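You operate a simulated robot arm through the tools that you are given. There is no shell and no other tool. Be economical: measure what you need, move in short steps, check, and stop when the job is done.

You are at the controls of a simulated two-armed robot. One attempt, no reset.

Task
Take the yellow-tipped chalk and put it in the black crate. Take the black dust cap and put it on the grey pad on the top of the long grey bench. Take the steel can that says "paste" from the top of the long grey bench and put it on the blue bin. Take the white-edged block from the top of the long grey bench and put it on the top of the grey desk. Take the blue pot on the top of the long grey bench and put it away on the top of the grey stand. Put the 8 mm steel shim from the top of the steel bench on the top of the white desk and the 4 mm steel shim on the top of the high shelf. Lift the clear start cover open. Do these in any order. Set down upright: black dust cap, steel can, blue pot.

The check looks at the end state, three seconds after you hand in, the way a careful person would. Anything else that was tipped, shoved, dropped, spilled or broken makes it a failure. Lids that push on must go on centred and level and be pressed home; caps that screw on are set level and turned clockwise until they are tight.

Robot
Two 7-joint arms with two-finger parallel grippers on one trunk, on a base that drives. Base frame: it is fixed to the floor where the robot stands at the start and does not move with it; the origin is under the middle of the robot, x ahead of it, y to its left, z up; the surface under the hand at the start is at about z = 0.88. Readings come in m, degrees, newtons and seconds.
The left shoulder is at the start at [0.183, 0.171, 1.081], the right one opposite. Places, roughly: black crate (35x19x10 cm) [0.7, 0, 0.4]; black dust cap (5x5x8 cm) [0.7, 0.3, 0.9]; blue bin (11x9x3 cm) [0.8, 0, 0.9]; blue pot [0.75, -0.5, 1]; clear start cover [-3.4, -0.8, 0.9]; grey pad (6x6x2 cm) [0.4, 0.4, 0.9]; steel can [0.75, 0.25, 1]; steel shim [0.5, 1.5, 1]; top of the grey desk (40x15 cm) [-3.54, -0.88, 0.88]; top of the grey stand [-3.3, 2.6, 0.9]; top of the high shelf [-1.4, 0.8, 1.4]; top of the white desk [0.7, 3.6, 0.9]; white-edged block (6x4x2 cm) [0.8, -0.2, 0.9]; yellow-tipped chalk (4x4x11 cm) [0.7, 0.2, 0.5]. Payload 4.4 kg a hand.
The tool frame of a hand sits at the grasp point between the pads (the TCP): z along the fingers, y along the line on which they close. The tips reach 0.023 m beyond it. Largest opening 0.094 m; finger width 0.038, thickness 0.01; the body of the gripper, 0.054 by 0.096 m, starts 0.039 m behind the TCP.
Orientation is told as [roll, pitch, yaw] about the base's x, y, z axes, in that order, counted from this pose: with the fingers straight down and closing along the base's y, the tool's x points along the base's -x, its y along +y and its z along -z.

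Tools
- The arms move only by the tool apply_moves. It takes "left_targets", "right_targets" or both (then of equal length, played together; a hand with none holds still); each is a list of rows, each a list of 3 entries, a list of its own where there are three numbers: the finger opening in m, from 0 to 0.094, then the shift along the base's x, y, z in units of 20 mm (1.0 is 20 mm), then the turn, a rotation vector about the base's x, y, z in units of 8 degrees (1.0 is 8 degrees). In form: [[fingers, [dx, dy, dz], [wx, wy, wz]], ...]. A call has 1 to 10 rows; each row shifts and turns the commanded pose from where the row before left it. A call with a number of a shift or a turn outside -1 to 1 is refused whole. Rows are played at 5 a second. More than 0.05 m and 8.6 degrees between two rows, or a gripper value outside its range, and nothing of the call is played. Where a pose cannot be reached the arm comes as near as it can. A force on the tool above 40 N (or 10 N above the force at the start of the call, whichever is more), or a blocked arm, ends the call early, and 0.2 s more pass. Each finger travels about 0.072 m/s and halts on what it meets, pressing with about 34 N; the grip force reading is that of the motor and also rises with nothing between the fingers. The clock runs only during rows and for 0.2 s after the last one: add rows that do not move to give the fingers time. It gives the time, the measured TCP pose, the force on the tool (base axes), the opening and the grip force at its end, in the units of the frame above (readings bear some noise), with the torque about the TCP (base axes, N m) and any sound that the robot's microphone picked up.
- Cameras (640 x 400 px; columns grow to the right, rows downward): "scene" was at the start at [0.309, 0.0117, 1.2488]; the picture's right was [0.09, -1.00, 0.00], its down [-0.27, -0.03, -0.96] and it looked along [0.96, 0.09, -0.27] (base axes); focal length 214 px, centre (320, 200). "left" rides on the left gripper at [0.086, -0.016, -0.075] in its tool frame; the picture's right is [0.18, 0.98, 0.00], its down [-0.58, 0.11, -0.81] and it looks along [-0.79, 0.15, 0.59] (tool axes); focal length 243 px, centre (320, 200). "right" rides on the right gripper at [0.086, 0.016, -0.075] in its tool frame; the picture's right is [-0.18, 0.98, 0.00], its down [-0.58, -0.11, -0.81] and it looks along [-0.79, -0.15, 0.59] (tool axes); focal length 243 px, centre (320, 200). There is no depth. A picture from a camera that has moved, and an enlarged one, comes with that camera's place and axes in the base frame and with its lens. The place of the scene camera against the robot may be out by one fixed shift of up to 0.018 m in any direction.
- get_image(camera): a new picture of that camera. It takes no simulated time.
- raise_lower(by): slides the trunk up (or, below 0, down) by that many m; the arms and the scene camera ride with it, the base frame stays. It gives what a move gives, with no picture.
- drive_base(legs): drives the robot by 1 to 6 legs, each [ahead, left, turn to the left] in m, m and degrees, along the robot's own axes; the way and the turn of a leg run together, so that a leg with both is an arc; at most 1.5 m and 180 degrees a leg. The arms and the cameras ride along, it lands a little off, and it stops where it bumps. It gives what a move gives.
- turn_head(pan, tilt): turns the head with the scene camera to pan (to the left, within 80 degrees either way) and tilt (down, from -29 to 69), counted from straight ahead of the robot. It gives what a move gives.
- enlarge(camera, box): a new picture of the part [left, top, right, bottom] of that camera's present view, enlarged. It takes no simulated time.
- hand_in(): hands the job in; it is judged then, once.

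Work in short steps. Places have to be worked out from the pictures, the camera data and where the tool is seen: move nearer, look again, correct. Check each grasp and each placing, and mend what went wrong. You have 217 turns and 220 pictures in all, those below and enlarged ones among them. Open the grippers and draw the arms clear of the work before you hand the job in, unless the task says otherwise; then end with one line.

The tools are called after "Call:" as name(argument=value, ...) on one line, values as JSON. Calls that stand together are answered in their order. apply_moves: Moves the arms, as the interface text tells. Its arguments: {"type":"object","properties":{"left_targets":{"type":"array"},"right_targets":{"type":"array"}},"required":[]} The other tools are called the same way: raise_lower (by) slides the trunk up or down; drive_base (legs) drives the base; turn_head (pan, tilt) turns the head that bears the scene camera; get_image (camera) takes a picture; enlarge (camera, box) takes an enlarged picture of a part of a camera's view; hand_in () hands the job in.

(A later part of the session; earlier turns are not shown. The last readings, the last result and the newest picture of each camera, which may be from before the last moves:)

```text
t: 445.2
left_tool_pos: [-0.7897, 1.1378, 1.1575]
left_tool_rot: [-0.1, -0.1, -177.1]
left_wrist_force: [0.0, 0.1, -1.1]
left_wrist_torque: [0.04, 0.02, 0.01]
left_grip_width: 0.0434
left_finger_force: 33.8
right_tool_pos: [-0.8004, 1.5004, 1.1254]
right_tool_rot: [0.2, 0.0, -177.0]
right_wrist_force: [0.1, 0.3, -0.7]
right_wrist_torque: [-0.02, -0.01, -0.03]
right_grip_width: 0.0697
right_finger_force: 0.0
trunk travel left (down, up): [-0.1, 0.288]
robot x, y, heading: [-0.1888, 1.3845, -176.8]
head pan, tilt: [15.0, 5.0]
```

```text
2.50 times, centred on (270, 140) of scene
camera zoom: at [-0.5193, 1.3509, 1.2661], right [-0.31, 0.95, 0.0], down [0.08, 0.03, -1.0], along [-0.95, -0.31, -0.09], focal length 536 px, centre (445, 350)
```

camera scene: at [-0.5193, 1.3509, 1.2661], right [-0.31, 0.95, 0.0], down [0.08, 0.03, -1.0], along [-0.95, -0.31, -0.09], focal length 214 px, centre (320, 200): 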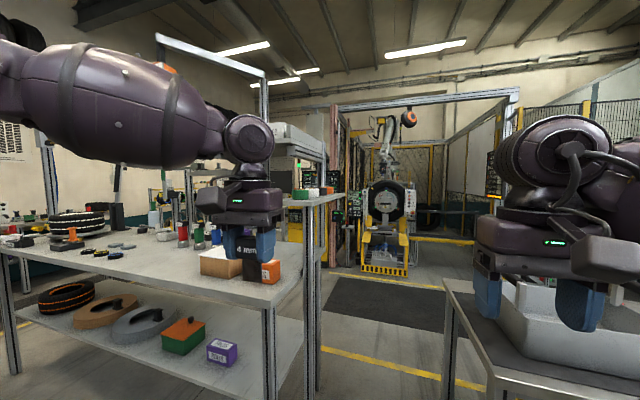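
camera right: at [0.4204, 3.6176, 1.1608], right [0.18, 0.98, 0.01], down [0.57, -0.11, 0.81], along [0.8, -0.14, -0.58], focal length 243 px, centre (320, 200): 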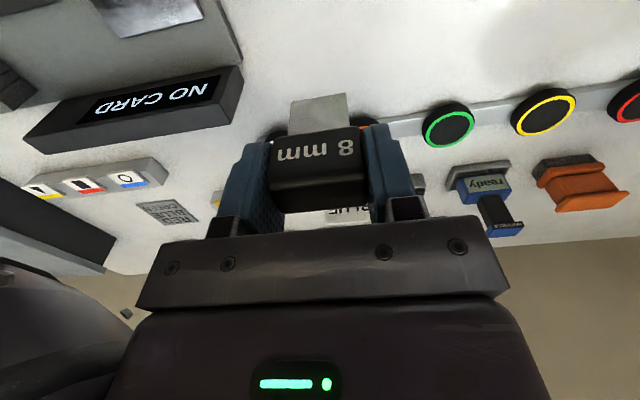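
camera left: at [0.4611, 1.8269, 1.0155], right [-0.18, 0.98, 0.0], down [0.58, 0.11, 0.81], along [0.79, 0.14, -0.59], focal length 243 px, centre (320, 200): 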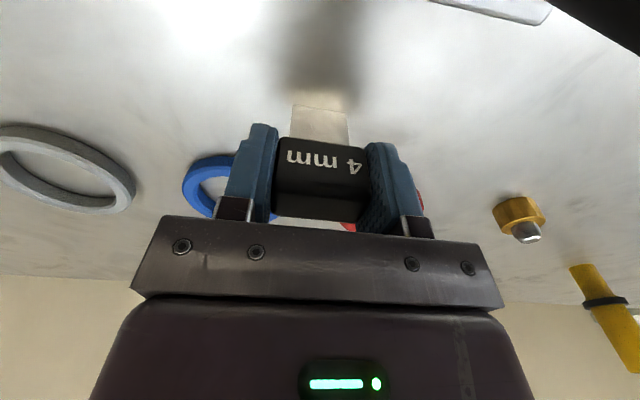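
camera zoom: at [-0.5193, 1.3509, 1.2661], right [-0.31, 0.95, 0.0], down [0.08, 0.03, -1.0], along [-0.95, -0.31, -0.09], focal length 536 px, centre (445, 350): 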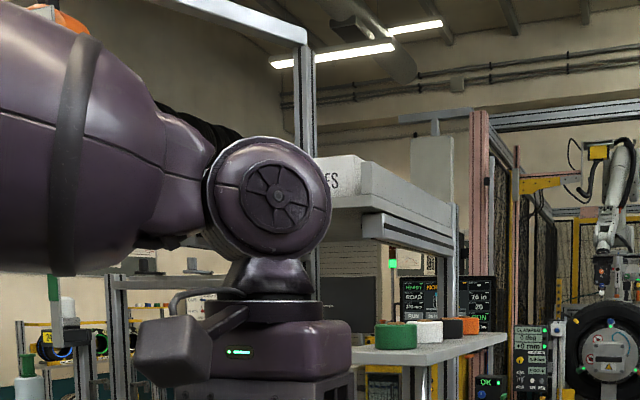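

The high shelf (z≈1.4) spans x −1.21…−1.52, its right end at y≈1.03. I shift left, raise the trunk fully, and look over it.

Call:
drive_base(legs=[[0, 0.27, -3]])

Call:
raise_lower(by=0.28)

Call:
turn_head(pan=15, tilt=20)

Call:
get_image(camera="scene")

```text
t: 448.2
left_tool_pos: [-0.7944, 0.8956, 1.1566]
left_tool_rot: [0.0, -0.1, -180.0]
left_wrist_force: [0.1, 0.0, -0.3]
left_wrist_torque: [0.02, 0.0, 0.01]
left_grip_width: 0.0435
left_finger_force: 33.9
right_tool_pos: [-0.785, 1.2583, 1.1261]
right_tool_rot: [0.3, 0.0, -179.7]
right_wrist_force: [-0.2, -0.1, 0.1]
right_wrist_torque: [-0.04, -0.01, -0.01]
right_grip_width: 0.0701
right_finger_force: 0.0
trunk travel left (down, up): [-0.1, 0.288]
robot x, y, heading: [-0.1838, 1.1176, -179.7]
head pan, tilt: [15.0, 5.0]
```

```text
t: 451.0
left_tool_pos: [-0.6815, 0.8973, 1.5757]
left_tool_rot: [-0.1, -16.4, -179.9]
left_wrist_force: [0.2, 0.4, -1.4]
left_wrist_torque: [0.01, -0.02, 0.01]
left_grip_width: 0.0436
left_finger_force: 34.1
right_tool_pos: [-0.7844, 1.2597, 1.4044]
right_tool_rot: [0.1, 0.0, -179.8]
right_wrist_force: [0.3, 0.4, 0.2]
right_wrist_torque: [0.03, -0.04, 0.03]
right_grip_width: 0.0698
right_finger_force: 0.0
trunk travel left (down, up): [-0.38, 0.008]
robot x, y, heading: [-0.181, 1.1161, -179.7]
head pan, tilt: [15.0, 5.0]
```

```text
t: 451.8
left_tool_pos: [-0.6812, 0.8972, 1.5774]
left_tool_rot: [-0.1, -16.5, -179.9]
left_wrist_force: [0.1, 0.6, -0.4]
left_wrist_torque: [0.0, -0.01, -0.03]
left_grip_width: 0.0433
left_finger_force: 33.4
right_tool_pos: [-0.7846, 1.2581, 1.4051]
right_tool_rot: [0.1, 0.0, -179.8]
right_wrist_force: [0.8, 0.1, -0.3]
right_wrist_torque: [-0.01, 0.03, -0.02]
right_grip_width: 0.0702
right_finger_force: 0.1
trunk travel left (down, up): [-0.38, 0.008]
robot x, y, heading: [-0.1771, 1.1179, -179.8]
head pan, tilt: [15.0, 20.0]
```

```text
49 pictures are left
camera scene: at [-0.3419, 1.095, 1.5474], right [-0.26, 0.96, 0.0], down [0.33, 0.09, -0.94], along [-0.91, -0.25, -0.34], focal length 214 px, centre (320, 200)
```

scene: 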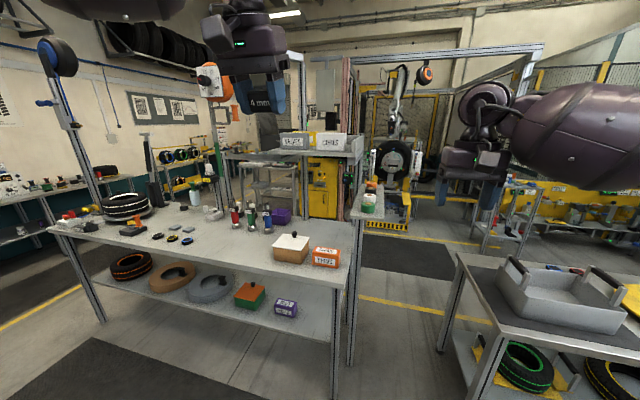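

I enlarge the shelf top.

Call:
enlarge(camera="scene", box=[200, 100, 380, 220])

```text
3.33 times, centred on (290, 160) of scene
camera zoom: at [-0.3419, 1.095, 1.5474], right [-0.26, 0.96, 0.0], down [0.33, 0.09, -0.94], along [-0.91, -0.25, -0.34], focal length 715 px, centre (420, 333)
```

zoom: 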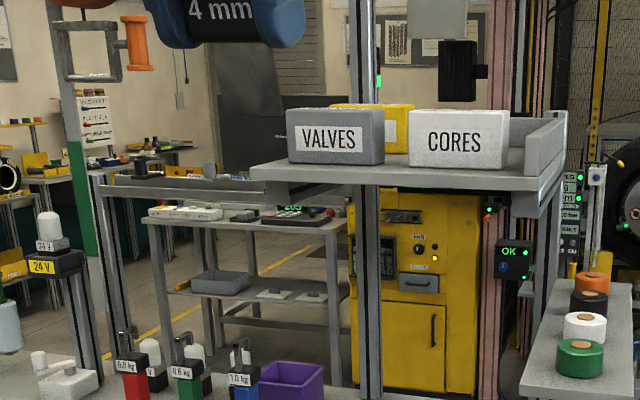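

The strip in front of the VALVES/CORES boxes (front edge x≈−1.276, z≈1.415) is free. A vertical hand can't reach so high, so I tilt the hand to point forward (~70°), laying the shim down. I rotate while far from the rack.

Call:
apply_moves(left_targets=[[0.0, [-0.5, 0, 0], [0, 0.7, 0]], [0.0, [-0.8, 0, 0], [0, 0.8, 0]], [0.0, [-0.8, 0, 0], [0, 0.8, 0]], [0.0, [-0.8, 0, 0], [0, 0.8, 0]], [0.0, [-0.8, 0, -0.2], [0, 0.8, 0]], [0.0, [-0.6, 0, -0.3], [0, 0.8, 0]], [0.0, [-0.5, 0, -0.3], [0, 0.8, 0]], [0.0, [0, 0, 0], [0, 0.8, 0]], [0.0, [0, 0, 0], [0, 0.4, 0]], [0.0, [0, 0, 0], [0, 0, 0]]])

Call:
get_image(camera="scene")

```text
t: 454.0
left_tool_pos: [-0.7764, 0.8953, 1.5606]
left_tool_rot: [-0.2, -70.1, -179.8]
left_wrist_force: [0.6, 0.3, -1.1]
left_wrist_torque: [0.01, -0.04, 0.02]
left_grip_width: 0.0436
left_finger_force: 34.0
right_tool_pos: [-0.7847, 1.2593, 1.4057]
right_tool_rot: [0.3, 0.0, -179.8]
right_wrist_force: [-0.1, 0.0, 0.1]
right_wrist_torque: [0.0, -0.02, -0.03]
right_grip_width: 0.07
right_finger_force: 0.2
trunk travel left (down, up): [-0.38, 0.008]
robot x, y, heading: [-0.1873, 1.1125, -179.7]
head pan, tilt: [15.0, 20.0]
```

```text
47 pictures are left
camera scene: at [-0.3419, 1.0951, 1.5473], right [-0.26, 0.96, 0.0], down [0.33, 0.09, -0.94], along [-0.91, -0.25, -0.34], focal length 214 px, centre (320, 200)
```

scene: 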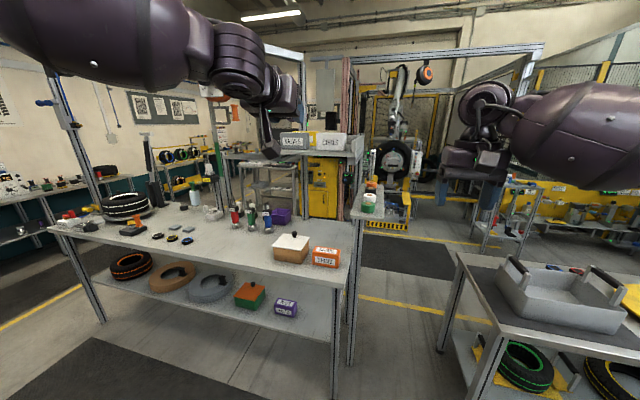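

Hand is tilted as wanted. I drive forward 0.46 m so the hand comes up to the shelf edge, above the boxes.

Call:
drive_base(legs=[[0.46, 0, 0]])

Call:
turn_head(pan=15, tilt=25)

Call:
get_image(camera="scene")

Call:
get_image(camera="left")

```text
t: 456.7
left_tool_pos: [-1.2332, 0.8902, 1.5604]
left_tool_rot: [-0.2, -70.2, -179.7]
left_wrist_force: [0.6, 0.3, -0.2]
left_wrist_torque: [0.02, -0.03, 0.0]
left_grip_width: 0.0434
left_finger_force: 33.6
right_tool_pos: [-1.2426, 1.253, 1.4048]
right_tool_rot: [0.2, 0.0, -179.5]
right_wrist_force: [-0.1, 0.3, 0.7]
right_wrist_torque: [0.02, -0.02, 0.03]
right_grip_width: 0.07
right_finger_force: 0.1
trunk travel left (down, up): [-0.38, 0.008]
robot x, y, heading: [-0.6412, 1.1127, -179.6]
head pan, tilt: [15.0, 20.0]
```

```text
t: 457.4
left_tool_pos: [-1.233, 0.8909, 1.5612]
left_tool_rot: [-0.1, -70.1, -179.7]
left_wrist_force: [-0.7, 0.3, -1.1]
left_wrist_torque: [-0.01, 0.03, 0.01]
left_grip_width: 0.0437
left_finger_force: 34.2
right_tool_pos: [-1.2416, 1.2522, 1.4057]
right_tool_rot: [0.3, 0.0, -179.6]
right_wrist_force: [0.7, 0.0, -0.7]
right_wrist_torque: [-0.02, 0.0, 0.0]
right_grip_width: 0.07
right_finger_force: 0.0
trunk travel left (down, up): [-0.38, 0.008]
robot x, y, heading: [-0.6342, 1.1142, -179.6]
head pan, tilt: [15.0, 25.0]
```

```text
46 pictures are left
camera scene: at [-0.7978, 1.0915, 1.5392], right [-0.27, 0.96, 0.0], down [0.41, 0.11, -0.91], along [-0.87, -0.24, -0.42], focal length 214 px, centre (320, 200)
```

scene: 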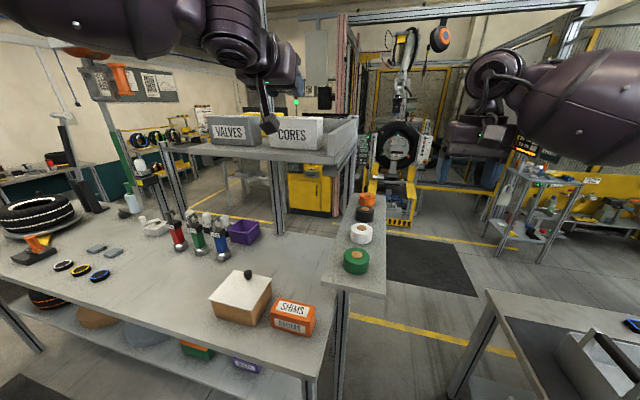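

```text
45 pictures are left
camera left: at [-1.1336, 0.9061, 1.5059], right [0.07, -0.98, -0.17], down [0.56, -0.11, 0.82], along [-0.83, -0.15, 0.54], focal length 243 px, centre (320, 200)
```

left: 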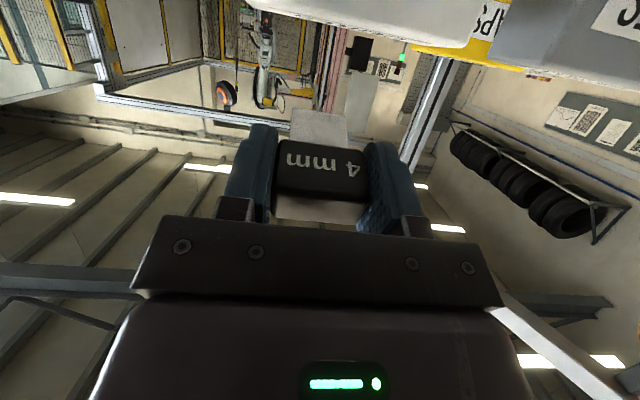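

Shelf edge x≈−1.25, box fronts ≈−1.38. I move forward 7 cm, then lower to about 1.47 and check.

Call:
apply_moves(left_targets=[[0.0, [-0.6, 0, 0], [0, 0, 0]], [0.0, [-0.8, 0, 0], [0, 0, 0]], [0.0, [-0.8, 0, 0], [0, 0, 0]], [0.0, [-0.8, 0, 0], [0, 0, 0]], [0.0, [-0.5, 0, -0.4], [0, 0, 0]], [0.0, [0, 0, -0.8], [0, 0, 0]], [0.0, [0, 0, -0.8], [0, 0, 0]], [0.0, [0, 0, -0.8], [0, 0, 0]], [0.0, [0, 0, -0.8], [0, 0, 0]], [0.0, [0, 0, 0], [0, 0, 0]]])

Call:
enlarge(camera="scene", box=[160, 60, 380, 200])

Call:
get_image(camera="left")

```text
t: 459.2
left_tool_pos: [-1.3014, 0.8793, 1.5207]
left_tool_rot: [-0.6, -71.7, -179.2]
left_wrist_force: [3.4, 1.4, 6.8]
left_wrist_torque: [-0.13, 0.05, 0.02]
left_grip_width: 0.0433
left_finger_force: 34.0
left hand out of reach, approached as far as the arm can: row 5
right_tool_pos: [-1.2434, 1.2535, 1.4065]
right_tool_rot: [0.1, 0.0, -179.6]
right_wrist_force: [0.6, -0.7, -0.3]
right_wrist_torque: [0.0, 0.0, -0.01]
right_grip_width: 0.07
right_finger_force: 0.1
trunk travel left (down, up): [-0.38, 0.008]
robot x, y, heading: [-0.636, 1.1161, -179.7]
head pan, tilt: [15.0, 25.0]
stopped in row 9 (left hand): the force on the tool passed its limit at 52 N (the readings are from after the stop); the commanded pose is now the measured one
```

```text
2.86 times, centred on (270, 130) of scene
camera zoom: at [-0.7972, 1.0915, 1.5392], right [-0.27, 0.96, 0.0], down [0.41, 0.11, -0.91], along [-0.87, -0.24, -0.42], focal length 613 px, centre (463, 400)
```

zoom: 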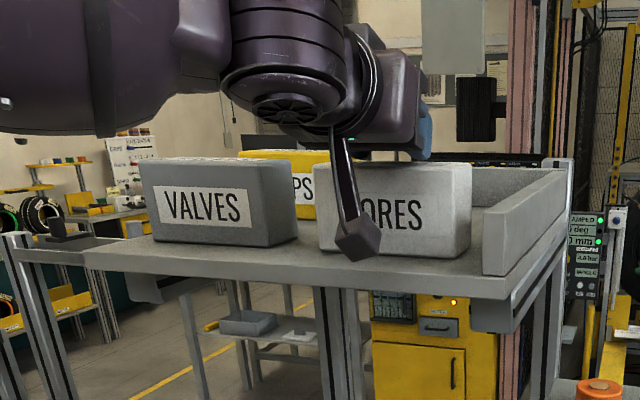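

```text
43 pictures are left
camera left: at [-1.2032, 0.8954, 1.4629], right [0.06, -0.98, -0.18], down [0.58, -0.11, 0.81], along [-0.81, -0.15, 0.57], focal length 243 px, centre (320, 200)
```

left: 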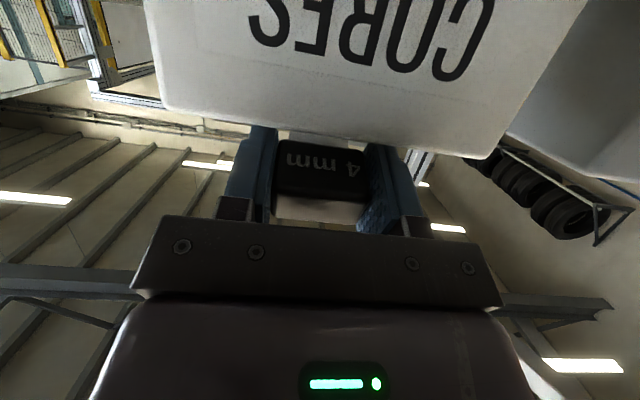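

The blade came down on top of the CORES box: from the hand camera its front face is at x≈−1.297, so the free strip runs ≈−1.21…−1.297. I lift and retreat 7.5 cm so the shim will lie within that strip.

Call:
apply_moves(left_targets=[[0.0, [0, 0, 0.6], [0, 0, 0]], [0.0, [0, 0, 0.8], [0, -0.2, 0]], [0.0, [0.8, 0, 0.3], [0, 0, 0]], [0.0, [0.9, 0, 0], [0, 0, 0]], [0.0, [0.9, 0, 0], [0, 0, 0]], [0.0, [0.9, 0, 0], [0, 0, 0]], [0.0, [0.2, 0, 0], [0, 0, 0]], [0.0, [0, 0, 0], [0, 0, 0]]])

Call:
get_image(camera="left")

Call:
enlarge(camera="scene", box=[160, 60, 380, 200])

```text
t: 461.0
left_tool_pos: [-1.2257, 0.8795, 1.5532]
left_tool_rot: [-0.6, -69.9, -179.3]
left_wrist_force: [0.9, -0.4, -1.1]
left_wrist_torque: [-0.01, 0.0, 0.03]
left_grip_width: 0.0436
left_finger_force: 34.1
right_tool_pos: [-1.2418, 1.2523, 1.4054]
right_tool_rot: [0.2, 0.0, -179.7]
right_wrist_force: [-0.2, -0.2, 0.1]
right_wrist_torque: [-0.01, 0.02, -0.03]
right_grip_width: 0.0701
right_finger_force: 0.1
trunk travel left (down, up): [-0.38, 0.008]
robot x, y, heading: [-0.639, 1.1124, -179.4]
head pan, tilt: [15.0, 25.0]
```

```text
42 pictures are left
camera left: at [-1.1274, 0.8952, 1.4983], right [0.07, -0.98, -0.18], down [0.56, -0.11, 0.82], along [-0.83, -0.15, 0.54], focal length 243 px, centre (320, 200)
```

left: 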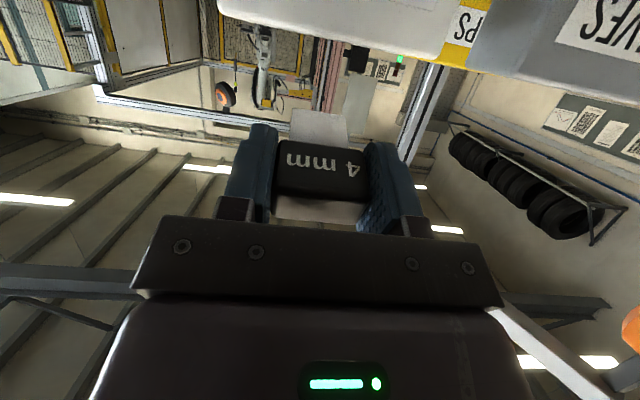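

```text
2.86 times, centred on (270, 130) of scene
camera zoom: at [-0.7975, 1.0914, 1.5392], right [-0.27, 0.96, 0.0], down [0.41, 0.11, -0.91], along [-0.87, -0.24, -0.42], focal length 613 px, centre (463, 400)
```

zoom: 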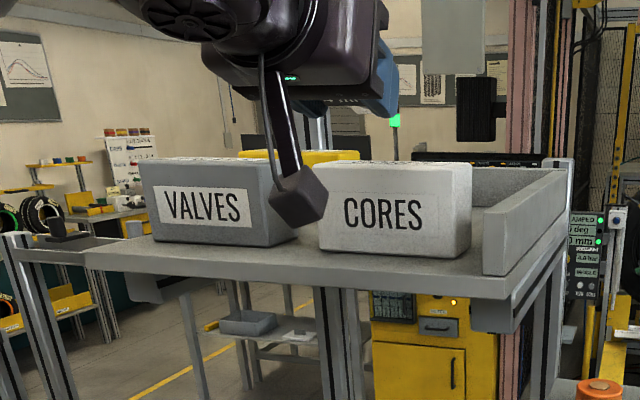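

Boxes unmoved. I descend straight in front of the CORES box.

Call:
apply_moves(left_targets=[[0.0, [0, 0, -0.6], [0, 0, 0]], [0.0, [0, 0, -0.8], [0, 0, 0]], [0.0, [0, 0, -0.8], [0, 0, 0]], [0.0, [0, 0, -0.8], [0, 0, 0]], [0.0, [0, 0, -0.8], [0, 0, 0]], [0.0, [0, 0, -0.4], [0, 0, 0]], [0.0, [0, 0, 0], [0, 0, 0]]])

Call:
enlarge(camera="scene", box=[200, 80, 340, 180])

Call:
get_image(camera="left")

```text
t: 462.6
left_tool_pos: [-1.2279, 0.8789, 1.4706]
left_tool_rot: [-0.6, -69.9, -179.3]
left_wrist_force: [-0.4, 0.3, -1.2]
left_wrist_torque: [-0.04, -0.01, 0.03]
left_grip_width: 0.0437
left_finger_force: 34.2
right_tool_pos: [-1.2421, 1.2528, 1.405]
right_tool_rot: [0.2, 0.0, -179.6]
right_wrist_force: [0.2, -0.4, 1.0]
right_wrist_torque: [-0.01, -0.02, 0.0]
right_grip_width: 0.0701
right_finger_force: 0.0
trunk travel left (down, up): [-0.38, 0.008]
robot x, y, heading: [-0.6373, 1.114, -179.3]
head pan, tilt: [15.0, 25.0]
```

```text
4.00 times, centred on (270, 130) of scene
camera zoom: at [-0.7976, 1.0915, 1.5392], right [-0.27, 0.96, 0.0], down [0.41, 0.11, -0.91], along [-0.87, -0.24, -0.42], focal length 858 px, centre (520, 480)
```

zoom: 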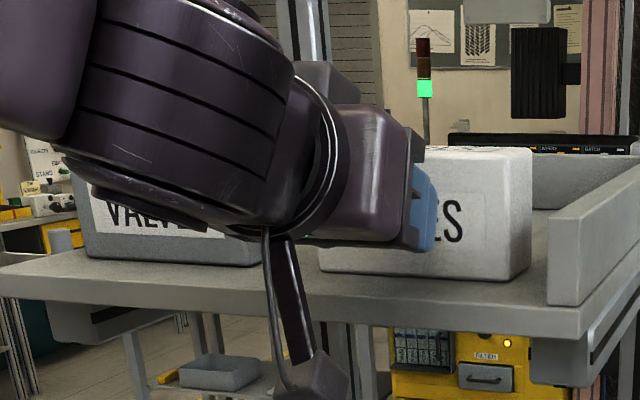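

```text
39 pictures are left
camera left: at [-1.1283, 0.895, 1.4148], right [0.07, -0.98, -0.18], down [0.56, -0.11, 0.82], along [-0.83, -0.15, 0.54], focal length 243 px, centre (320, 200)
```

left: 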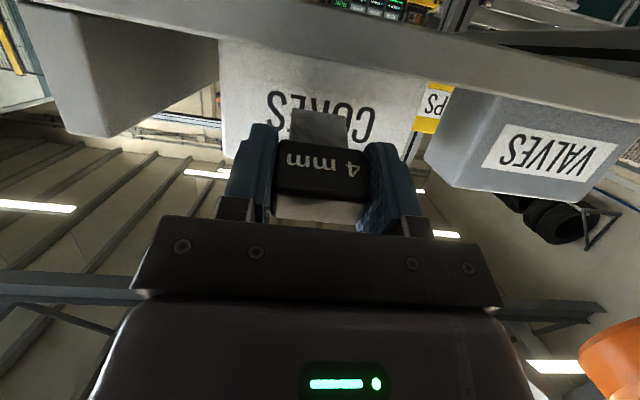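

Shelf top z≈1.417 from this view. I lower the last 2.8 cm in steps.

Call:
apply_moves(left_targets=[[0.0, [0, 0, -0.4], [0, 0, 0]], [0.0, [0, 0, -0.4], [0, 0, 0]], [0.0, [0, 0, -0.2], [0, 0, 0]], [0.0, [0, 0, 0], [0, 0, 0]]])

Call:
apply_moves(left_targets=[[0.0, [0, 0, -0.12], [0, 0, 0]], [0.0, [0, 0, -0.12], [0, 0, 0]], [0.0, [0, 0, 0], [0, 0, 0]]])

Call:
get_image(camera="left")

```text
t: 463.6
left_tool_pos: [-1.2279, 0.8788, 1.4483]
left_tool_rot: [-0.4, -69.9, -179.4]
left_wrist_force: [0.1, 0.3, -0.3]
left_wrist_torque: [0.02, -0.03, -0.01]
left_grip_width: 0.0434
left_finger_force: 34.3
right_tool_pos: [-1.2427, 1.253, 1.4053]
right_tool_rot: [0.2, 0.1, -179.6]
right_wrist_force: [0.6, 0.1, 0.3]
right_wrist_torque: [0.0, -0.01, -0.01]
right_grip_width: 0.0701
right_finger_force: 0.1
trunk travel left (down, up): [-0.38, 0.008]
robot x, y, heading: [-0.6364, 1.1143, -179.3]
head pan, tilt: [15.0, 25.0]
```

```text
t: 464.4
left_tool_pos: [-1.2278, 0.8795, 1.4451]
left_tool_rot: [-0.3, -70.1, -179.4]
left_wrist_force: [-3.5, -1.6, 10.6]
left_wrist_torque: [-0.32, 0.25, -0.05]
left_grip_width: 0.0436
left_finger_force: 34.3
right_tool_pos: [-1.2426, 1.2525, 1.4053]
right_tool_rot: [0.3, 0.0, -179.6]
right_wrist_force: [0.8, 0.0, -0.2]
right_wrist_torque: [0.03, 0.0, 0.01]
right_grip_width: 0.0701
right_finger_force: 0.1
trunk travel left (down, up): [-0.38, 0.008]
robot x, y, heading: [-0.6396, 1.1162, -179.5]
head pan, tilt: [15.0, 25.0]
```

```text
38 pictures are left
camera left: at [-1.1285, 0.8953, 1.3909], right [0.07, -0.98, -0.18], down [0.56, -0.11, 0.82], along [-0.82, -0.15, 0.54], focal length 243 px, centre (320, 200)
```

left: 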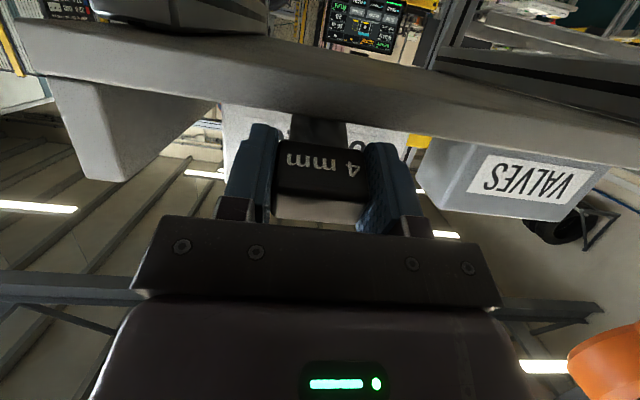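

Contact on the shelf, but the edge appears at x≈−1.23, so I lift slightly, go 1.2 cm further in, and touch down again.

Call:
apply_moves(left_targets=[[0.0, [0, 0, 0.25], [0, 0, 0]], [0.0, [-0.3, 0, 0], [0, 0, 0]], [0.0, [-0.3, 0, 0], [0, 0, 0]], [0.0, [0, 0, 0], [0, 0, 0]]])

Call:
apply_moves(left_targets=[[0.0, [0, 0, -0.15], [0, 0, 0]], [0.0, [0, 0, -0.1], [0, 0, 0]], [0.0, [0, 0, 0], [0, 0, 0]]])

```text
t: 465.4
left_tool_pos: [-1.2393, 0.8788, 1.4502]
left_tool_rot: [-0.4, -69.9, -179.4]
left_wrist_force: [0.4, -0.4, -0.8]
left_wrist_torque: [0.0, -0.06, 0.0]
left_grip_width: 0.0435
left_finger_force: 33.4
right_tool_pos: [-1.2425, 1.2537, 1.4047]
right_tool_rot: [0.3, 0.1, -179.6]
right_wrist_force: [-0.7, 0.7, 0.1]
right_wrist_torque: [-0.01, 0.03, 0.05]
right_grip_width: 0.0701
right_finger_force: 0.1
trunk travel left (down, up): [-0.38, 0.008]
robot x, y, heading: [-0.6388, 1.1136, -179.4]
head pan, tilt: [15.0, 25.0]
```

```text
t: 466.2
left_tool_pos: [-1.2388, 0.8792, 1.446]
left_tool_rot: [-0.3, -70.1, -179.3]
left_wrist_force: [-3.8, -0.8, 11.6]
left_wrist_torque: [-0.3, 0.25, -0.17]
left_grip_width: 0.0433
left_finger_force: 33.7
right_tool_pos: [-1.2412, 1.2531, 1.405]
right_tool_rot: [0.3, -0.1, -179.6]
right_wrist_force: [-0.5, 0.6, 0.0]
right_wrist_torque: [0.01, -0.01, -0.01]
right_grip_width: 0.07
right_finger_force: 0.1
trunk travel left (down, up): [-0.38, 0.008]
robot x, y, heading: [-0.6418, 1.1148, -179.5]
head pan, tilt: [15.0, 25.0]
```

Contact again without touching the box. I release slowly and look.

Call:
apply_moves(left_targets=[[0.05, [0, 0, 0], [0, 0, 0]], [0.058, [0, 0, 0], [0, 0, 0]], [0.07, [0, 0, 0], [0, 0, 0]], [0.08, [0, 0, 0], [0, 0, 0]], [0.08, [0, 0, 0.15], [0, 0, 0]], [0.08, [0.4, 0, 0.2], [0, 0, 0]], [0.08, [0.8, 0, 0.3], [0, 0, 0]], [0.08, [1, 0, 0.5], [0, 0, 0]], [0.08, [1, 0, 0.5], [0, 0, 0]], [0.08, [1, 0, 0.5], [0, 0, 0]]])

Call:
enlarge(camera="scene", box=[200, 80, 340, 180])

```text
t: 468.4
left_tool_pos: [-1.1539, 0.8796, 1.4856]
left_tool_rot: [-0.5, -70.0, -179.2]
left_wrist_force: [-0.2, 0.8, 0.3]
left_wrist_torque: [0.01, -0.03, 0.0]
left_grip_width: 0.0799
left_finger_force: 0.0
right_tool_pos: [-1.2422, 1.253, 1.4059]
right_tool_rot: [0.2, -0.1, -179.6]
right_wrist_force: [0.4, 0.9, -0.2]
right_wrist_torque: [-0.02, 0.01, -0.02]
right_grip_width: 0.0698
right_finger_force: 0.0
trunk travel left (down, up): [-0.38, 0.008]
robot x, y, heading: [-0.638, 1.1121, -179.7]
head pan, tilt: [15.0, 25.0]
```

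```text
4.00 times, centred on (270, 130) of scene
camera zoom: at [-0.7968, 1.0913, 1.5393], right [-0.27, 0.96, 0.0], down [0.41, 0.11, -0.91], along [-0.87, -0.24, -0.42], focal length 858 px, centre (520, 480)
```

zoom: 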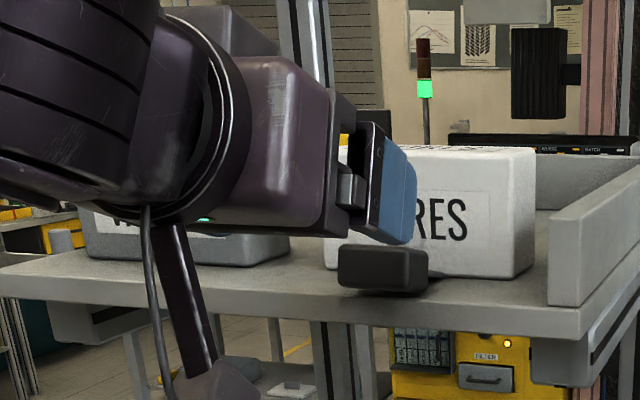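

The shim rests on the shelf. I back the base off and take a clear look.

Call:
drive_base(legs=[[-0.3, 0, 0]])

Call:
enlarge(camera="scene", box=[230, 80, 370, 180])

```text
t: 470.5
left_tool_pos: [-0.8518, 0.8798, 1.4858]
left_tool_rot: [-0.4, -69.9, -179.2]
left_wrist_force: [-0.4, -0.3, 0.0]
left_wrist_torque: [-0.01, -0.01, -0.01]
left_grip_width: 0.0798
left_finger_force: 0.1
right_tool_pos: [-0.9385, 1.2542, 1.4051]
right_tool_rot: [0.1, 0.0, -179.5]
right_wrist_force: [0.7, -0.3, 0.1]
right_wrist_torque: [-0.01, 0.03, -0.02]
right_grip_width: 0.0702
right_finger_force: 0.0
trunk travel left (down, up): [-0.38, 0.008]
robot x, y, heading: [-0.3356, 1.1136, -179.5]
head pan, tilt: [15.0, 25.0]
```

```text
4.00 times, centred on (300, 130) of scene
camera zoom: at [-0.494, 1.0942, 1.5393], right [-0.27, 0.96, 0.0], down [0.41, 0.11, -0.91], along [-0.87, -0.24, -0.42], focal length 858 px, centre (400, 480)
```

zoom: 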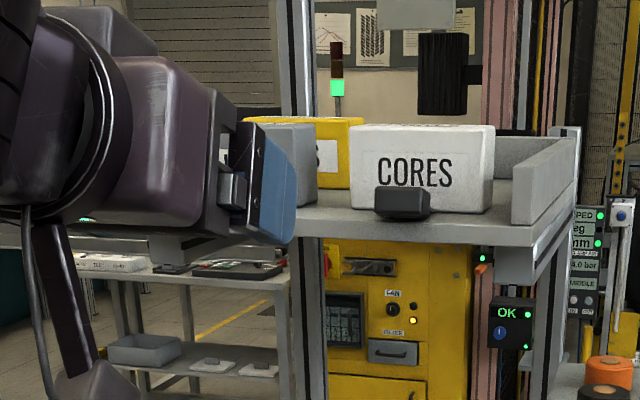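

The 4 mm shim lies safely on the high shelf. Now the chalk: I turn round (arms still high), strafe to the long bench, lower the trunk and look under it.

Call:
drive_base(legs=[[-0.02, 0, 0], [0, 0, 179.5], [0, -0.95, 0], [-0.35, 0, 0]])

Call:
apply_moves(left_targets=[[0.08, [0.3, 0, 0], [0, 0, 0]], [0.08, [0, 0, 0], [0, 0, 0]]])

Call:
raise_lower(by=-0.3)

Call:
turn_head(pan=0, tilt=38)

Call:
get_image(camera="scene")

```text
t: 488.7
left_tool_pos: [-0.1239, 0.4207, 1.4867]
left_tool_rot: [-0.4, -69.9, 2.7]
left_wrist_force: [-1.0, 0.4, 1.4]
left_wrist_torque: [-0.01, 0.0, 0.0]
left_grip_width: 0.0799
left_finger_force: 0.0
right_tool_pos: [-0.0245, 0.0514, 1.4052]
right_tool_rot: [0.2, 0.0, 2.4]
right_wrist_force: [-0.7, -1.1, 0.0]
right_wrist_torque: [0.02, -0.03, 0.0]
right_grip_width: 0.0703
right_finger_force: 0.2
trunk travel left (down, up): [-0.38, 0.008]
robot x, y, heading: [-0.636, 0.1639, 2.4]
head pan, tilt: [15.0, 25.0]
```

```text
t: 489.3
left_tool_pos: [-0.1191, 0.4208, 1.4855]
left_tool_rot: [-0.5, -69.9, 2.7]
left_wrist_force: [-0.4, 0.4, -0.1]
left_wrist_torque: [-0.03, 0.0, -0.01]
left_grip_width: 0.0799
left_finger_force: 0.3
right_tool_pos: [-0.0244, 0.0512, 1.4052]
right_tool_rot: [0.3, 0.0, 2.4]
right_wrist_force: [0.6, 0.8, -0.4]
right_wrist_torque: [0.04, 0.0, 0.01]
right_grip_width: 0.07
right_finger_force: 0.1
trunk travel left (down, up): [-0.38, 0.008]
robot x, y, heading: [-0.6335, 0.1687, 2.5]
head pan, tilt: [15.0, 25.0]
```

```text
t: 492.3
left_tool_pos: [-0.0369, 0.4239, 1.0634]
left_tool_rot: [-0.5, -53.5, 2.7]
left_wrist_force: [0.7, -0.4, -0.3]
left_wrist_torque: [-0.02, 0.02, 0.01]
left_grip_width: 0.0801
left_finger_force: 0.1
right_tool_pos: [-0.0259, 0.0495, 1.1067]
right_tool_rot: [0.3, -0.1, 2.4]
right_wrist_force: [0.5, 1.2, 0.8]
right_wrist_torque: [0.01, -0.02, 0.02]
right_grip_width: 0.07
right_finger_force: 0.0
trunk travel left (down, up): [-0.08, 0.308]
robot x, y, heading: [-0.6384, 0.1681, 2.5]
head pan, tilt: [15.0, 25.0]
```

```text
t: 493.1
left_tool_pos: [-0.0364, 0.4244, 1.062]
left_tool_rot: [-0.4, -53.3, 2.7]
left_wrist_force: [0.1, 0.5, 0.2]
left_wrist_torque: [-0.01, 0.03, 0.01]
left_grip_width: 0.0801
left_finger_force: 0.1
right_tool_pos: [-0.0245, 0.0506, 1.1048]
right_tool_rot: [0.2, 0.0, 2.4]
right_wrist_force: [0.0, 0.5, -0.7]
right_wrist_torque: [-0.01, 0.01, 0.0]
right_grip_width: 0.0698
right_finger_force: 0.0
trunk travel left (down, up): [-0.08, 0.308]
robot x, y, heading: [-0.6315, 0.1668, 2.7]
head pan, tilt: [0.0, 38.0]
```

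```text
35 pictures are left
camera scene: at [-0.3111, 0.1857, 1.1881], right [0.05, -1.0, 0.0], down [-0.61, -0.03, -0.79], along [0.79, 0.04, -0.62], focal length 214 px, centre (320, 200)
```

scene: 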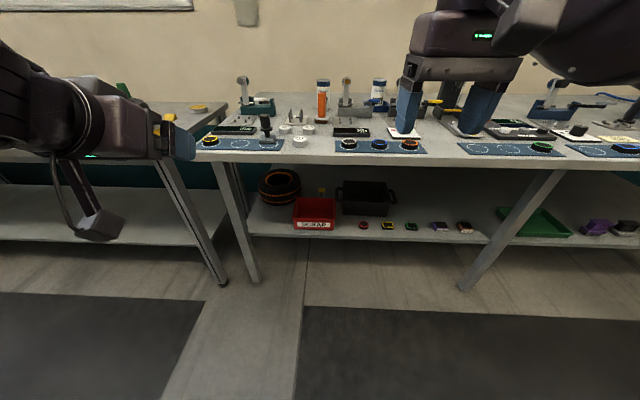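

I enlarge the under-shelf.

Call:
enlarge(camera="scene", box=[240, 160, 480, 260])

```text
2.67 times, centred on (360, 210) of scene
camera zoom: at [-0.3111, 0.1857, 1.1881], right [0.05, -1.0, 0.0], down [-0.61, -0.03, -0.79], along [0.79, 0.04, -0.62], focal length 572 px, centre (213, 173)
```

zoom: 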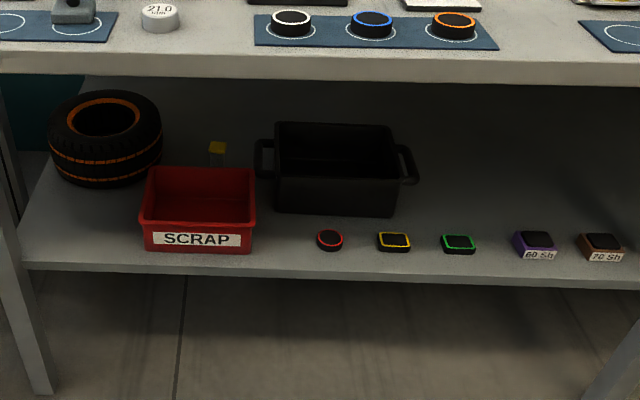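

Chalk stands behind the red bin at ≈(0.656, 0.227), top z≈0.51; crate centre ≈(0.67, −0.015). With the hand tilted forward its camera would foul the red bin, so I try turning the right hand 180° about its axis (camera on top).

Call:
apply_moves(right_targets=[[0.08, [0, 0, 0], [0, 0, 1]], [0.08, [0, 0, 0], [0, 0, 1]], [0.08, [0, 0, 0], [0, 0, 1]], [0.08, [0, 0, 0], [0, 0, 1]], [0.08, [0, 0, 0], [0, 0, 1]], [0.08, [0, 0, 0], [0, 0, 1]], [0.08, [0, 0, 0], [0, 0, 1]], [0.08, [0, 0, 0], [0, 0, 1]], [0.08, [0, 0, 0], [0, 0, 1]], [0.08, [0, 0, 0], [0, 0, 1]]])

Call:
apply_moves(right_targets=[[0.08, [0, 0, 0], [0, 0, 1]], [0.08, [0, 0, 0], [0, 0, 1]], [0.08, [0, 0, 0], [0, 0, 1]], [0.08, [0, 0, 0], [0, 0, 1]], [0.08, [0, 0, 0], [0, 0, 1]], [0.08, [0, 0, 0], [0, 0, 1]], [0.08, [0, 0, 0], [0, 0, 1]], [0.08, [0, 0, 0], [0, 0, 1]], [0.08, [0, 0, 0], [0, 0, 1]], [0.08, [0, 0, 0], [0, 0, 1]]])

```text
t: 495.3
left_tool_pos: [-0.0362, 0.4249, 1.0627]
left_tool_rot: [-0.3, -53.4, 2.7]
left_wrist_force: [0.0, 0.9, -0.2]
left_wrist_torque: [0.02, 0.02, -0.03]
left_grip_width: 0.0798
left_finger_force: 0.0
right_tool_pos: [-0.0389, 0.0598, 1.1018]
right_tool_rot: [0.3, 0.1, 82.4]
right_wrist_force: [-0.1, 0.3, 0.0]
right_wrist_torque: [0.02, -0.01, 0.0]
right_grip_width: 0.0801
right_finger_force: 0.1
right hand out of reach, approached as far as the arm can: row 10
trunk travel left (down, up): [-0.08, 0.308]
robot x, y, heading: [-0.6334, 0.1659, 2.7]
head pan, tilt: [0.0, 38.0]
```

```text
t: 497.0
left_tool_pos: [-0.0373, 0.4254, 1.0622]
left_tool_rot: [-0.3, -53.3, 2.6]
left_wrist_force: [1.0, -0.6, 0.0]
left_wrist_torque: [0.0, -0.01, 0.0]
left_grip_width: 0.0799
left_finger_force: 0.0
right_tool_pos: [-0.2495, 0.1276, 1.093]
right_tool_rot: [0.9, -0.1, 138.7]
right_wrist_force: [17.3, 1.6, -3.5]
right_wrist_torque: [-0.08, 1.33, 0.2]
right_grip_width: 0.0799
right_finger_force: 0.1
right hand out of reach, approached as far as the arm can: row 1, 2, 3, 4, 5, 6, 7, 8
trunk travel left (down, up): [-0.08, 0.308]
robot x, y, heading: [-0.6305, 0.1638, 2.6]
head pan, tilt: [0.0, 38.0]
stopped in row 8 (right hand): the force on the tool passed its limit at 84 N (the readings are from after the stop); the commanded pose is now the measured one
```

That direction folds the arm into the body. I undo it.

Call:
apply_moves(right_targets=[[0.08, [0.8, -0.3, 0], [0, 0, -1]], [0.08, [0.9, -0.3, 0], [0, 0, -1]], [0.08, [0.9, -0.3, 0], [0, 0, -1]], [0.08, [0.9, -0.3, 0], [0, 0, -1]], [0.08, [0.9, -0.3, 0], [0, 0, -1]], [0.08, [0.9, -0.3, 0], [0, 0, -1]], [0.08, [0.9, -0.3, 0], [0, 0, -1]], [0.08, [0.9, -0.3, 0], [0, 0, -1]], [0.08, [0.9, -0.3, 0], [0, 0, -1]], [0.08, [0.9, -0.3, 0], [0, 0, -1]]])

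Call:
apply_moves(right_targets=[[0.08, [0.9, -0.2, 0], [0, 0, -1]], [0.08, [0.5, -0.2, 0], [0, 0, -1]], [0.08, [0.5, -0.2, 0], [0, 0, -1]], [0.08, [0, -0.2, 0], [0, 0, -1]], [0.08, [0, 0, 0], [0, 0, -1]], [0.08, [0, 0, 0], [0, 0, -1]], [0.08, [0, 0, 0], [0, 0, -1]], [0.08, [0, 0, 0], [0, 0, -0.5]]])

Call:
get_image(camera="scene")

```text
t: 499.2
left_tool_pos: [-0.0373, 0.4262, 1.0632]
left_tool_rot: [-0.4, -53.4, 2.7]
left_wrist_force: [0.7, -1.0, -0.1]
left_wrist_torque: [0.01, 0.0, 0.03]
left_grip_width: 0.0801
left_finger_force: 0.1
right_tool_pos: [-0.0734, 0.0666, 1.0913]
right_tool_rot: [0.9, 0.0, 58.9]
right_wrist_force: [0.4, -0.3, 0.8]
right_wrist_torque: [-0.01, 0.0, 0.03]
right_grip_width: 0.0801
right_finger_force: 0.0
trunk travel left (down, up): [-0.08, 0.308]
robot x, y, heading: [-0.6298, 0.1687, 3.0]
head pan, tilt: [0.0, 38.0]
```

```text
t: 501.0
left_tool_pos: [-0.036, 0.4254, 1.0626]
left_tool_rot: [-0.4, -53.4, 2.8]
left_wrist_force: [0.1, 0.4, 0.0]
left_wrist_torque: [-0.01, -0.01, 0.01]
left_grip_width: 0.0798
left_finger_force: 0.0
right_tool_pos: [-0.0354, 0.0498, 1.0919]
right_tool_rot: [1.0, 0.1, -1.2]
right_wrist_force: [-0.2, 0.0, 0.1]
right_wrist_torque: [-0.01, -0.02, 0.01]
right_grip_width: 0.08
right_finger_force: 0.1
trunk travel left (down, up): [-0.08, 0.308]
robot x, y, heading: [-0.6308, 0.1662, 2.6]
head pan, tilt: [0.0, 38.0]
```

```text
33 pictures are left
camera scene: at [-0.3112, 0.1857, 1.1881], right [0.04, -1.0, 0.0], down [-0.61, -0.03, -0.79], along [0.79, 0.04, -0.62], focal length 214 px, centre (320, 200)
```

scene: 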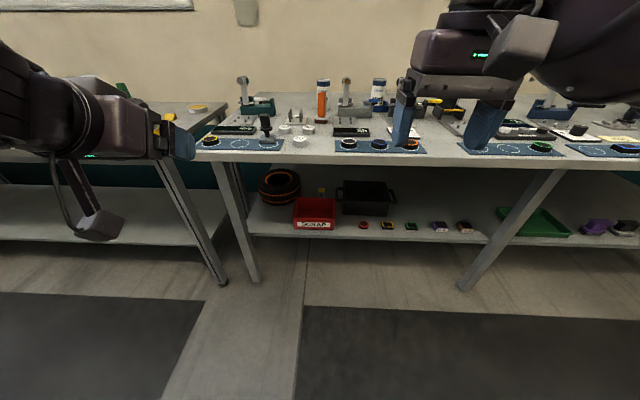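

I try the opposite rotation, watching for reach warnings.

Call:
apply_moves(right_targets=[[0.08, [0, 0, 0], [0, 0, -1]], [0.08, [0, 0, 0], [0, 0, -1]], [0.08, [0, 0, 0], [0, 0, -1]], [0.08, [0, 0, 0], [0, 0, -1]], [0.08, [0, 0, 0], [0, 0, -1]], [0.08, [0, 0, 0], [0, 0, -1]], [0.08, [0, 0, 0], [0, 0, -1]], [0.08, [0, 0, 0], [0, 0, -1]]])

```text
t: 502.8
left_tool_pos: [-0.0351, 0.4268, 1.0636]
left_tool_rot: [-0.4, -53.4, 2.7]
left_wrist_force: [0.8, -0.7, -0.3]
left_wrist_torque: [0.0, 0.0, -0.02]
left_grip_width: 0.0804
left_finger_force: 0.0
right_tool_pos: [-0.0355, 0.0499, 1.0932]
right_tool_rot: [0.9, 0.1, -65.2]
right_wrist_force: [-0.3, -0.5, -0.2]
right_wrist_torque: [0.02, -0.01, 0.04]
right_grip_width: 0.0798
right_finger_force: 0.0
trunk travel left (down, up): [-0.08, 0.308]
robot x, y, heading: [-0.6299, 0.1721, 2.4]
head pan, tilt: [0.0, 38.0]
```

Call:
apply_moves(right_targets=[[0.08, [0, 0, 0], [0, 0, -1]], [0.08, [0, 0, 0], [0, 0, -1]], [0.08, [0, 0, 0], [0, 0, -1]], [0.08, [0, 0, 0], [0, 0, -1]], [0.08, [0, 0, 0], [0, 0, -1]]])

```text
t: 504.0
left_tool_pos: [-0.0357, 0.4249, 1.0629]
left_tool_rot: [-0.4, -53.5, 2.7]
left_wrist_force: [0.2, -0.1, 0.1]
left_wrist_torque: [-0.02, -0.02, 0.0]
left_grip_width: 0.0801
left_finger_force: 0.0
right_tool_pos: [-0.0354, 0.0509, 1.0922]
right_tool_rot: [1.0, 0.0, -105.2]
right_wrist_force: [0.0, -0.6, -0.5]
right_wrist_torque: [-0.01, 0.0, 0.01]
right_grip_width: 0.0801
right_finger_force: 0.1
trunk travel left (down, up): [-0.08, 0.308]
robot x, y, heading: [-0.633, 0.1706, 2.5]
head pan, tilt: [0.0, 38.0]
```

Works without trouble so far; I continue to −180°.

Call:
apply_moves(right_targets=[[0.08, [0, 0, 0], [0, 0, -1]], [0.08, [0, 0, 0], [0, 0, -1]], [0.08, [0, 0, 0], [0, 0, -1]], [0.08, [0, 0, 0], [0, 0, -1]], [0.08, [0, 0, 0], [0, 0, -1]]])

Call:
apply_moves(right_targets=[[0.08, [0, 0, 0], [0, 0, -1]], [0.08, [0, 0, 0], [0, 0, -1]], [0.08, [0, 0, 0], [0, 0, -1]], [0.08, [0, 0, 0], [0, 0, -1]], [0.08, [0, 0, 0], [0, 0, 0]]])

```text
t: 505.2
left_tool_pos: [-0.0374, 0.4243, 1.0621]
left_tool_rot: [-0.5, -53.4, 2.7]
left_wrist_force: [-0.2, -0.4, -0.3]
left_wrist_torque: [0.01, 0.02, 0.0]
left_grip_width: 0.08
left_finger_force: 0.0
right_tool_pos: [-0.0358, 0.0512, 1.0923]
right_tool_rot: [0.9, 0.1, -145.0]
right_wrist_force: [-0.3, -0.7, -0.3]
right_wrist_torque: [-0.04, 0.03, 0.01]
right_grip_width: 0.08
right_finger_force: 0.1
trunk travel left (down, up): [-0.08, 0.308]
robot x, y, heading: [-0.6308, 0.1663, 2.3]
head pan, tilt: [0.0, 38.0]
```

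```text
t: 506.4
left_tool_pos: [-0.036, 0.4243, 1.0619]
left_tool_rot: [-0.3, -53.5, 2.8]
left_wrist_force: [0.1, 0.5, 0.7]
left_wrist_torque: [-0.03, 0.0, -0.04]
left_grip_width: 0.0802
left_finger_force: 0.1
right_tool_pos: [-0.0355, 0.0507, 1.0924]
right_tool_rot: [0.9, 0.2, -177.0]
right_wrist_force: [-0.3, -0.2, -0.6]
right_wrist_torque: [-0.01, 0.0, 0.0]
right_grip_width: 0.0799
right_finger_force: 0.0
trunk travel left (down, up): [-0.08, 0.308]
robot x, y, heading: [-0.6308, 0.167, 2.5]
head pan, tilt: [0.0, 38.0]
```

The flip works. I lower the trunk, shift the base left to y≈0.4, and tilt the hand forward while lowering it in front of the bench.

Call:
raise_lower(by=-0.078)

Call:
drive_base(legs=[[0, 0.24, -2.5]])

Call:
apply_moves(right_targets=[[0.08, [0, 0, -0.8], [0, -0.8, 0]], [0.08, [0, 0, -0.8], [0, -0.8, 0]], [0.08, [0, 0, -0.8], [0, -0.8, 0]], [0.08, [0, 0, -0.8], [0, -0.8, 0]], [0.08, [0, 0, -0.8], [0, -0.8, 0]], [0.08, [0, 0, -0.8], [0, -0.8, 0]], [0.08, [0, 0, -0.8], [0, -0.8, 0]], [0.08, [0, 0, -0.8], [0, -0.8, 0]], [0.08, [0, 0, -0.8], [0, -0.8, 0]], [0.08, [0, 0, -0.8], [0, -0.8, 0]]])

Call:
get_image(camera="right")

```text
t: 507.5
left_tool_pos: [-0.0133, 0.4261, 0.9179]
left_tool_rot: [-0.4, -43.5, 2.7]
left_wrist_force: [0.3, 0.1, 0.5]
left_wrist_torque: [-0.01, -0.02, 0.0]
left_grip_width: 0.0799
left_finger_force: 0.0
right_tool_pos: [-0.036, 0.0495, 1.0153]
right_tool_rot: [1.0, 0.2, -177.0]
right_wrist_force: [-1.0, -0.6, 0.3]
right_wrist_torque: [0.0, 0.01, -0.01]
right_grip_width: 0.0798
right_finger_force: 0.0
trunk travel left (down, up): [-0.002, 0.386]
robot x, y, heading: [-0.6359, 0.1683, 2.4]
head pan, tilt: [0.0, 38.0]
```

```text
t: 510.2
left_tool_pos: [-0.0062, 0.6306, 0.9168]
left_tool_rot: [-0.4, -43.4, 0.3]
left_wrist_force: [0.8, 0.4, -0.3]
left_wrist_torque: [0.01, 0.06, 0.04]
left_grip_width: 0.0798
left_finger_force: 0.0
right_tool_pos: [-0.0468, 0.257, 1.0144]
right_tool_rot: [0.8, 0.1, -179.6]
right_wrist_force: [0.2, 0.7, -0.1]
right_wrist_torque: [-0.01, -0.01, -0.01]
right_grip_width: 0.0803
right_finger_force: 0.0
trunk travel left (down, up): [-0.002, 0.386]
robot x, y, heading: [-0.6392, 0.4002, 0.4]
head pan, tilt: [0.0, 38.0]
```

```text
t: 512.4
left_tool_pos: [-0.0074, 0.6303, 0.9179]
left_tool_rot: [-0.5, -43.6, 0.3]
left_wrist_force: [0.8, 0.7, 0.1]
left_wrist_torque: [0.0, 0.0, 0.0]
left_grip_width: 0.0802
left_finger_force: 0.1
right_tool_pos: [0.0354, 0.2913, 0.8694]
right_tool_rot: [2.1, 63.5, -178.3]
right_wrist_force: [0.0, -0.1, 0.6]
right_wrist_torque: [-0.03, -0.02, -0.05]
right_grip_width: 0.0799
right_finger_force: 0.0
right hand out of reach, approached as far as the arm can: row 5, 6, 7, 8, 9, 10
trunk travel left (down, up): [-0.002, 0.386]
robot x, y, heading: [-0.6392, 0.3989, 0.0]
head pan, tilt: [0.0, 38.0]
```

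```text
32 pictures are left
camera right: at [0.0073, 0.2751, 0.9811], right [-0.09, -0.99, -0.15], down [-0.98, 0.11, -0.16], along [0.18, 0.13, -0.98], focal length 243 px, centre (320, 200)
```

right: 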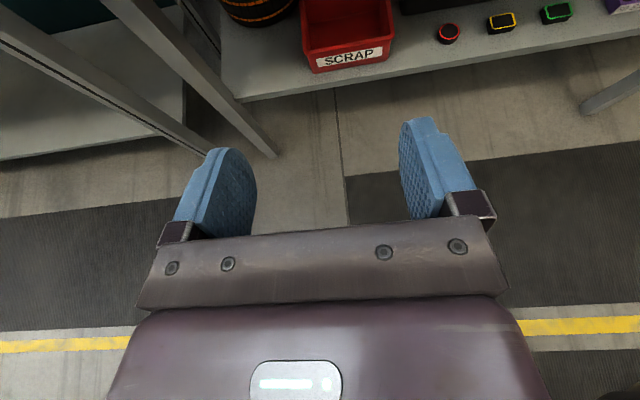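

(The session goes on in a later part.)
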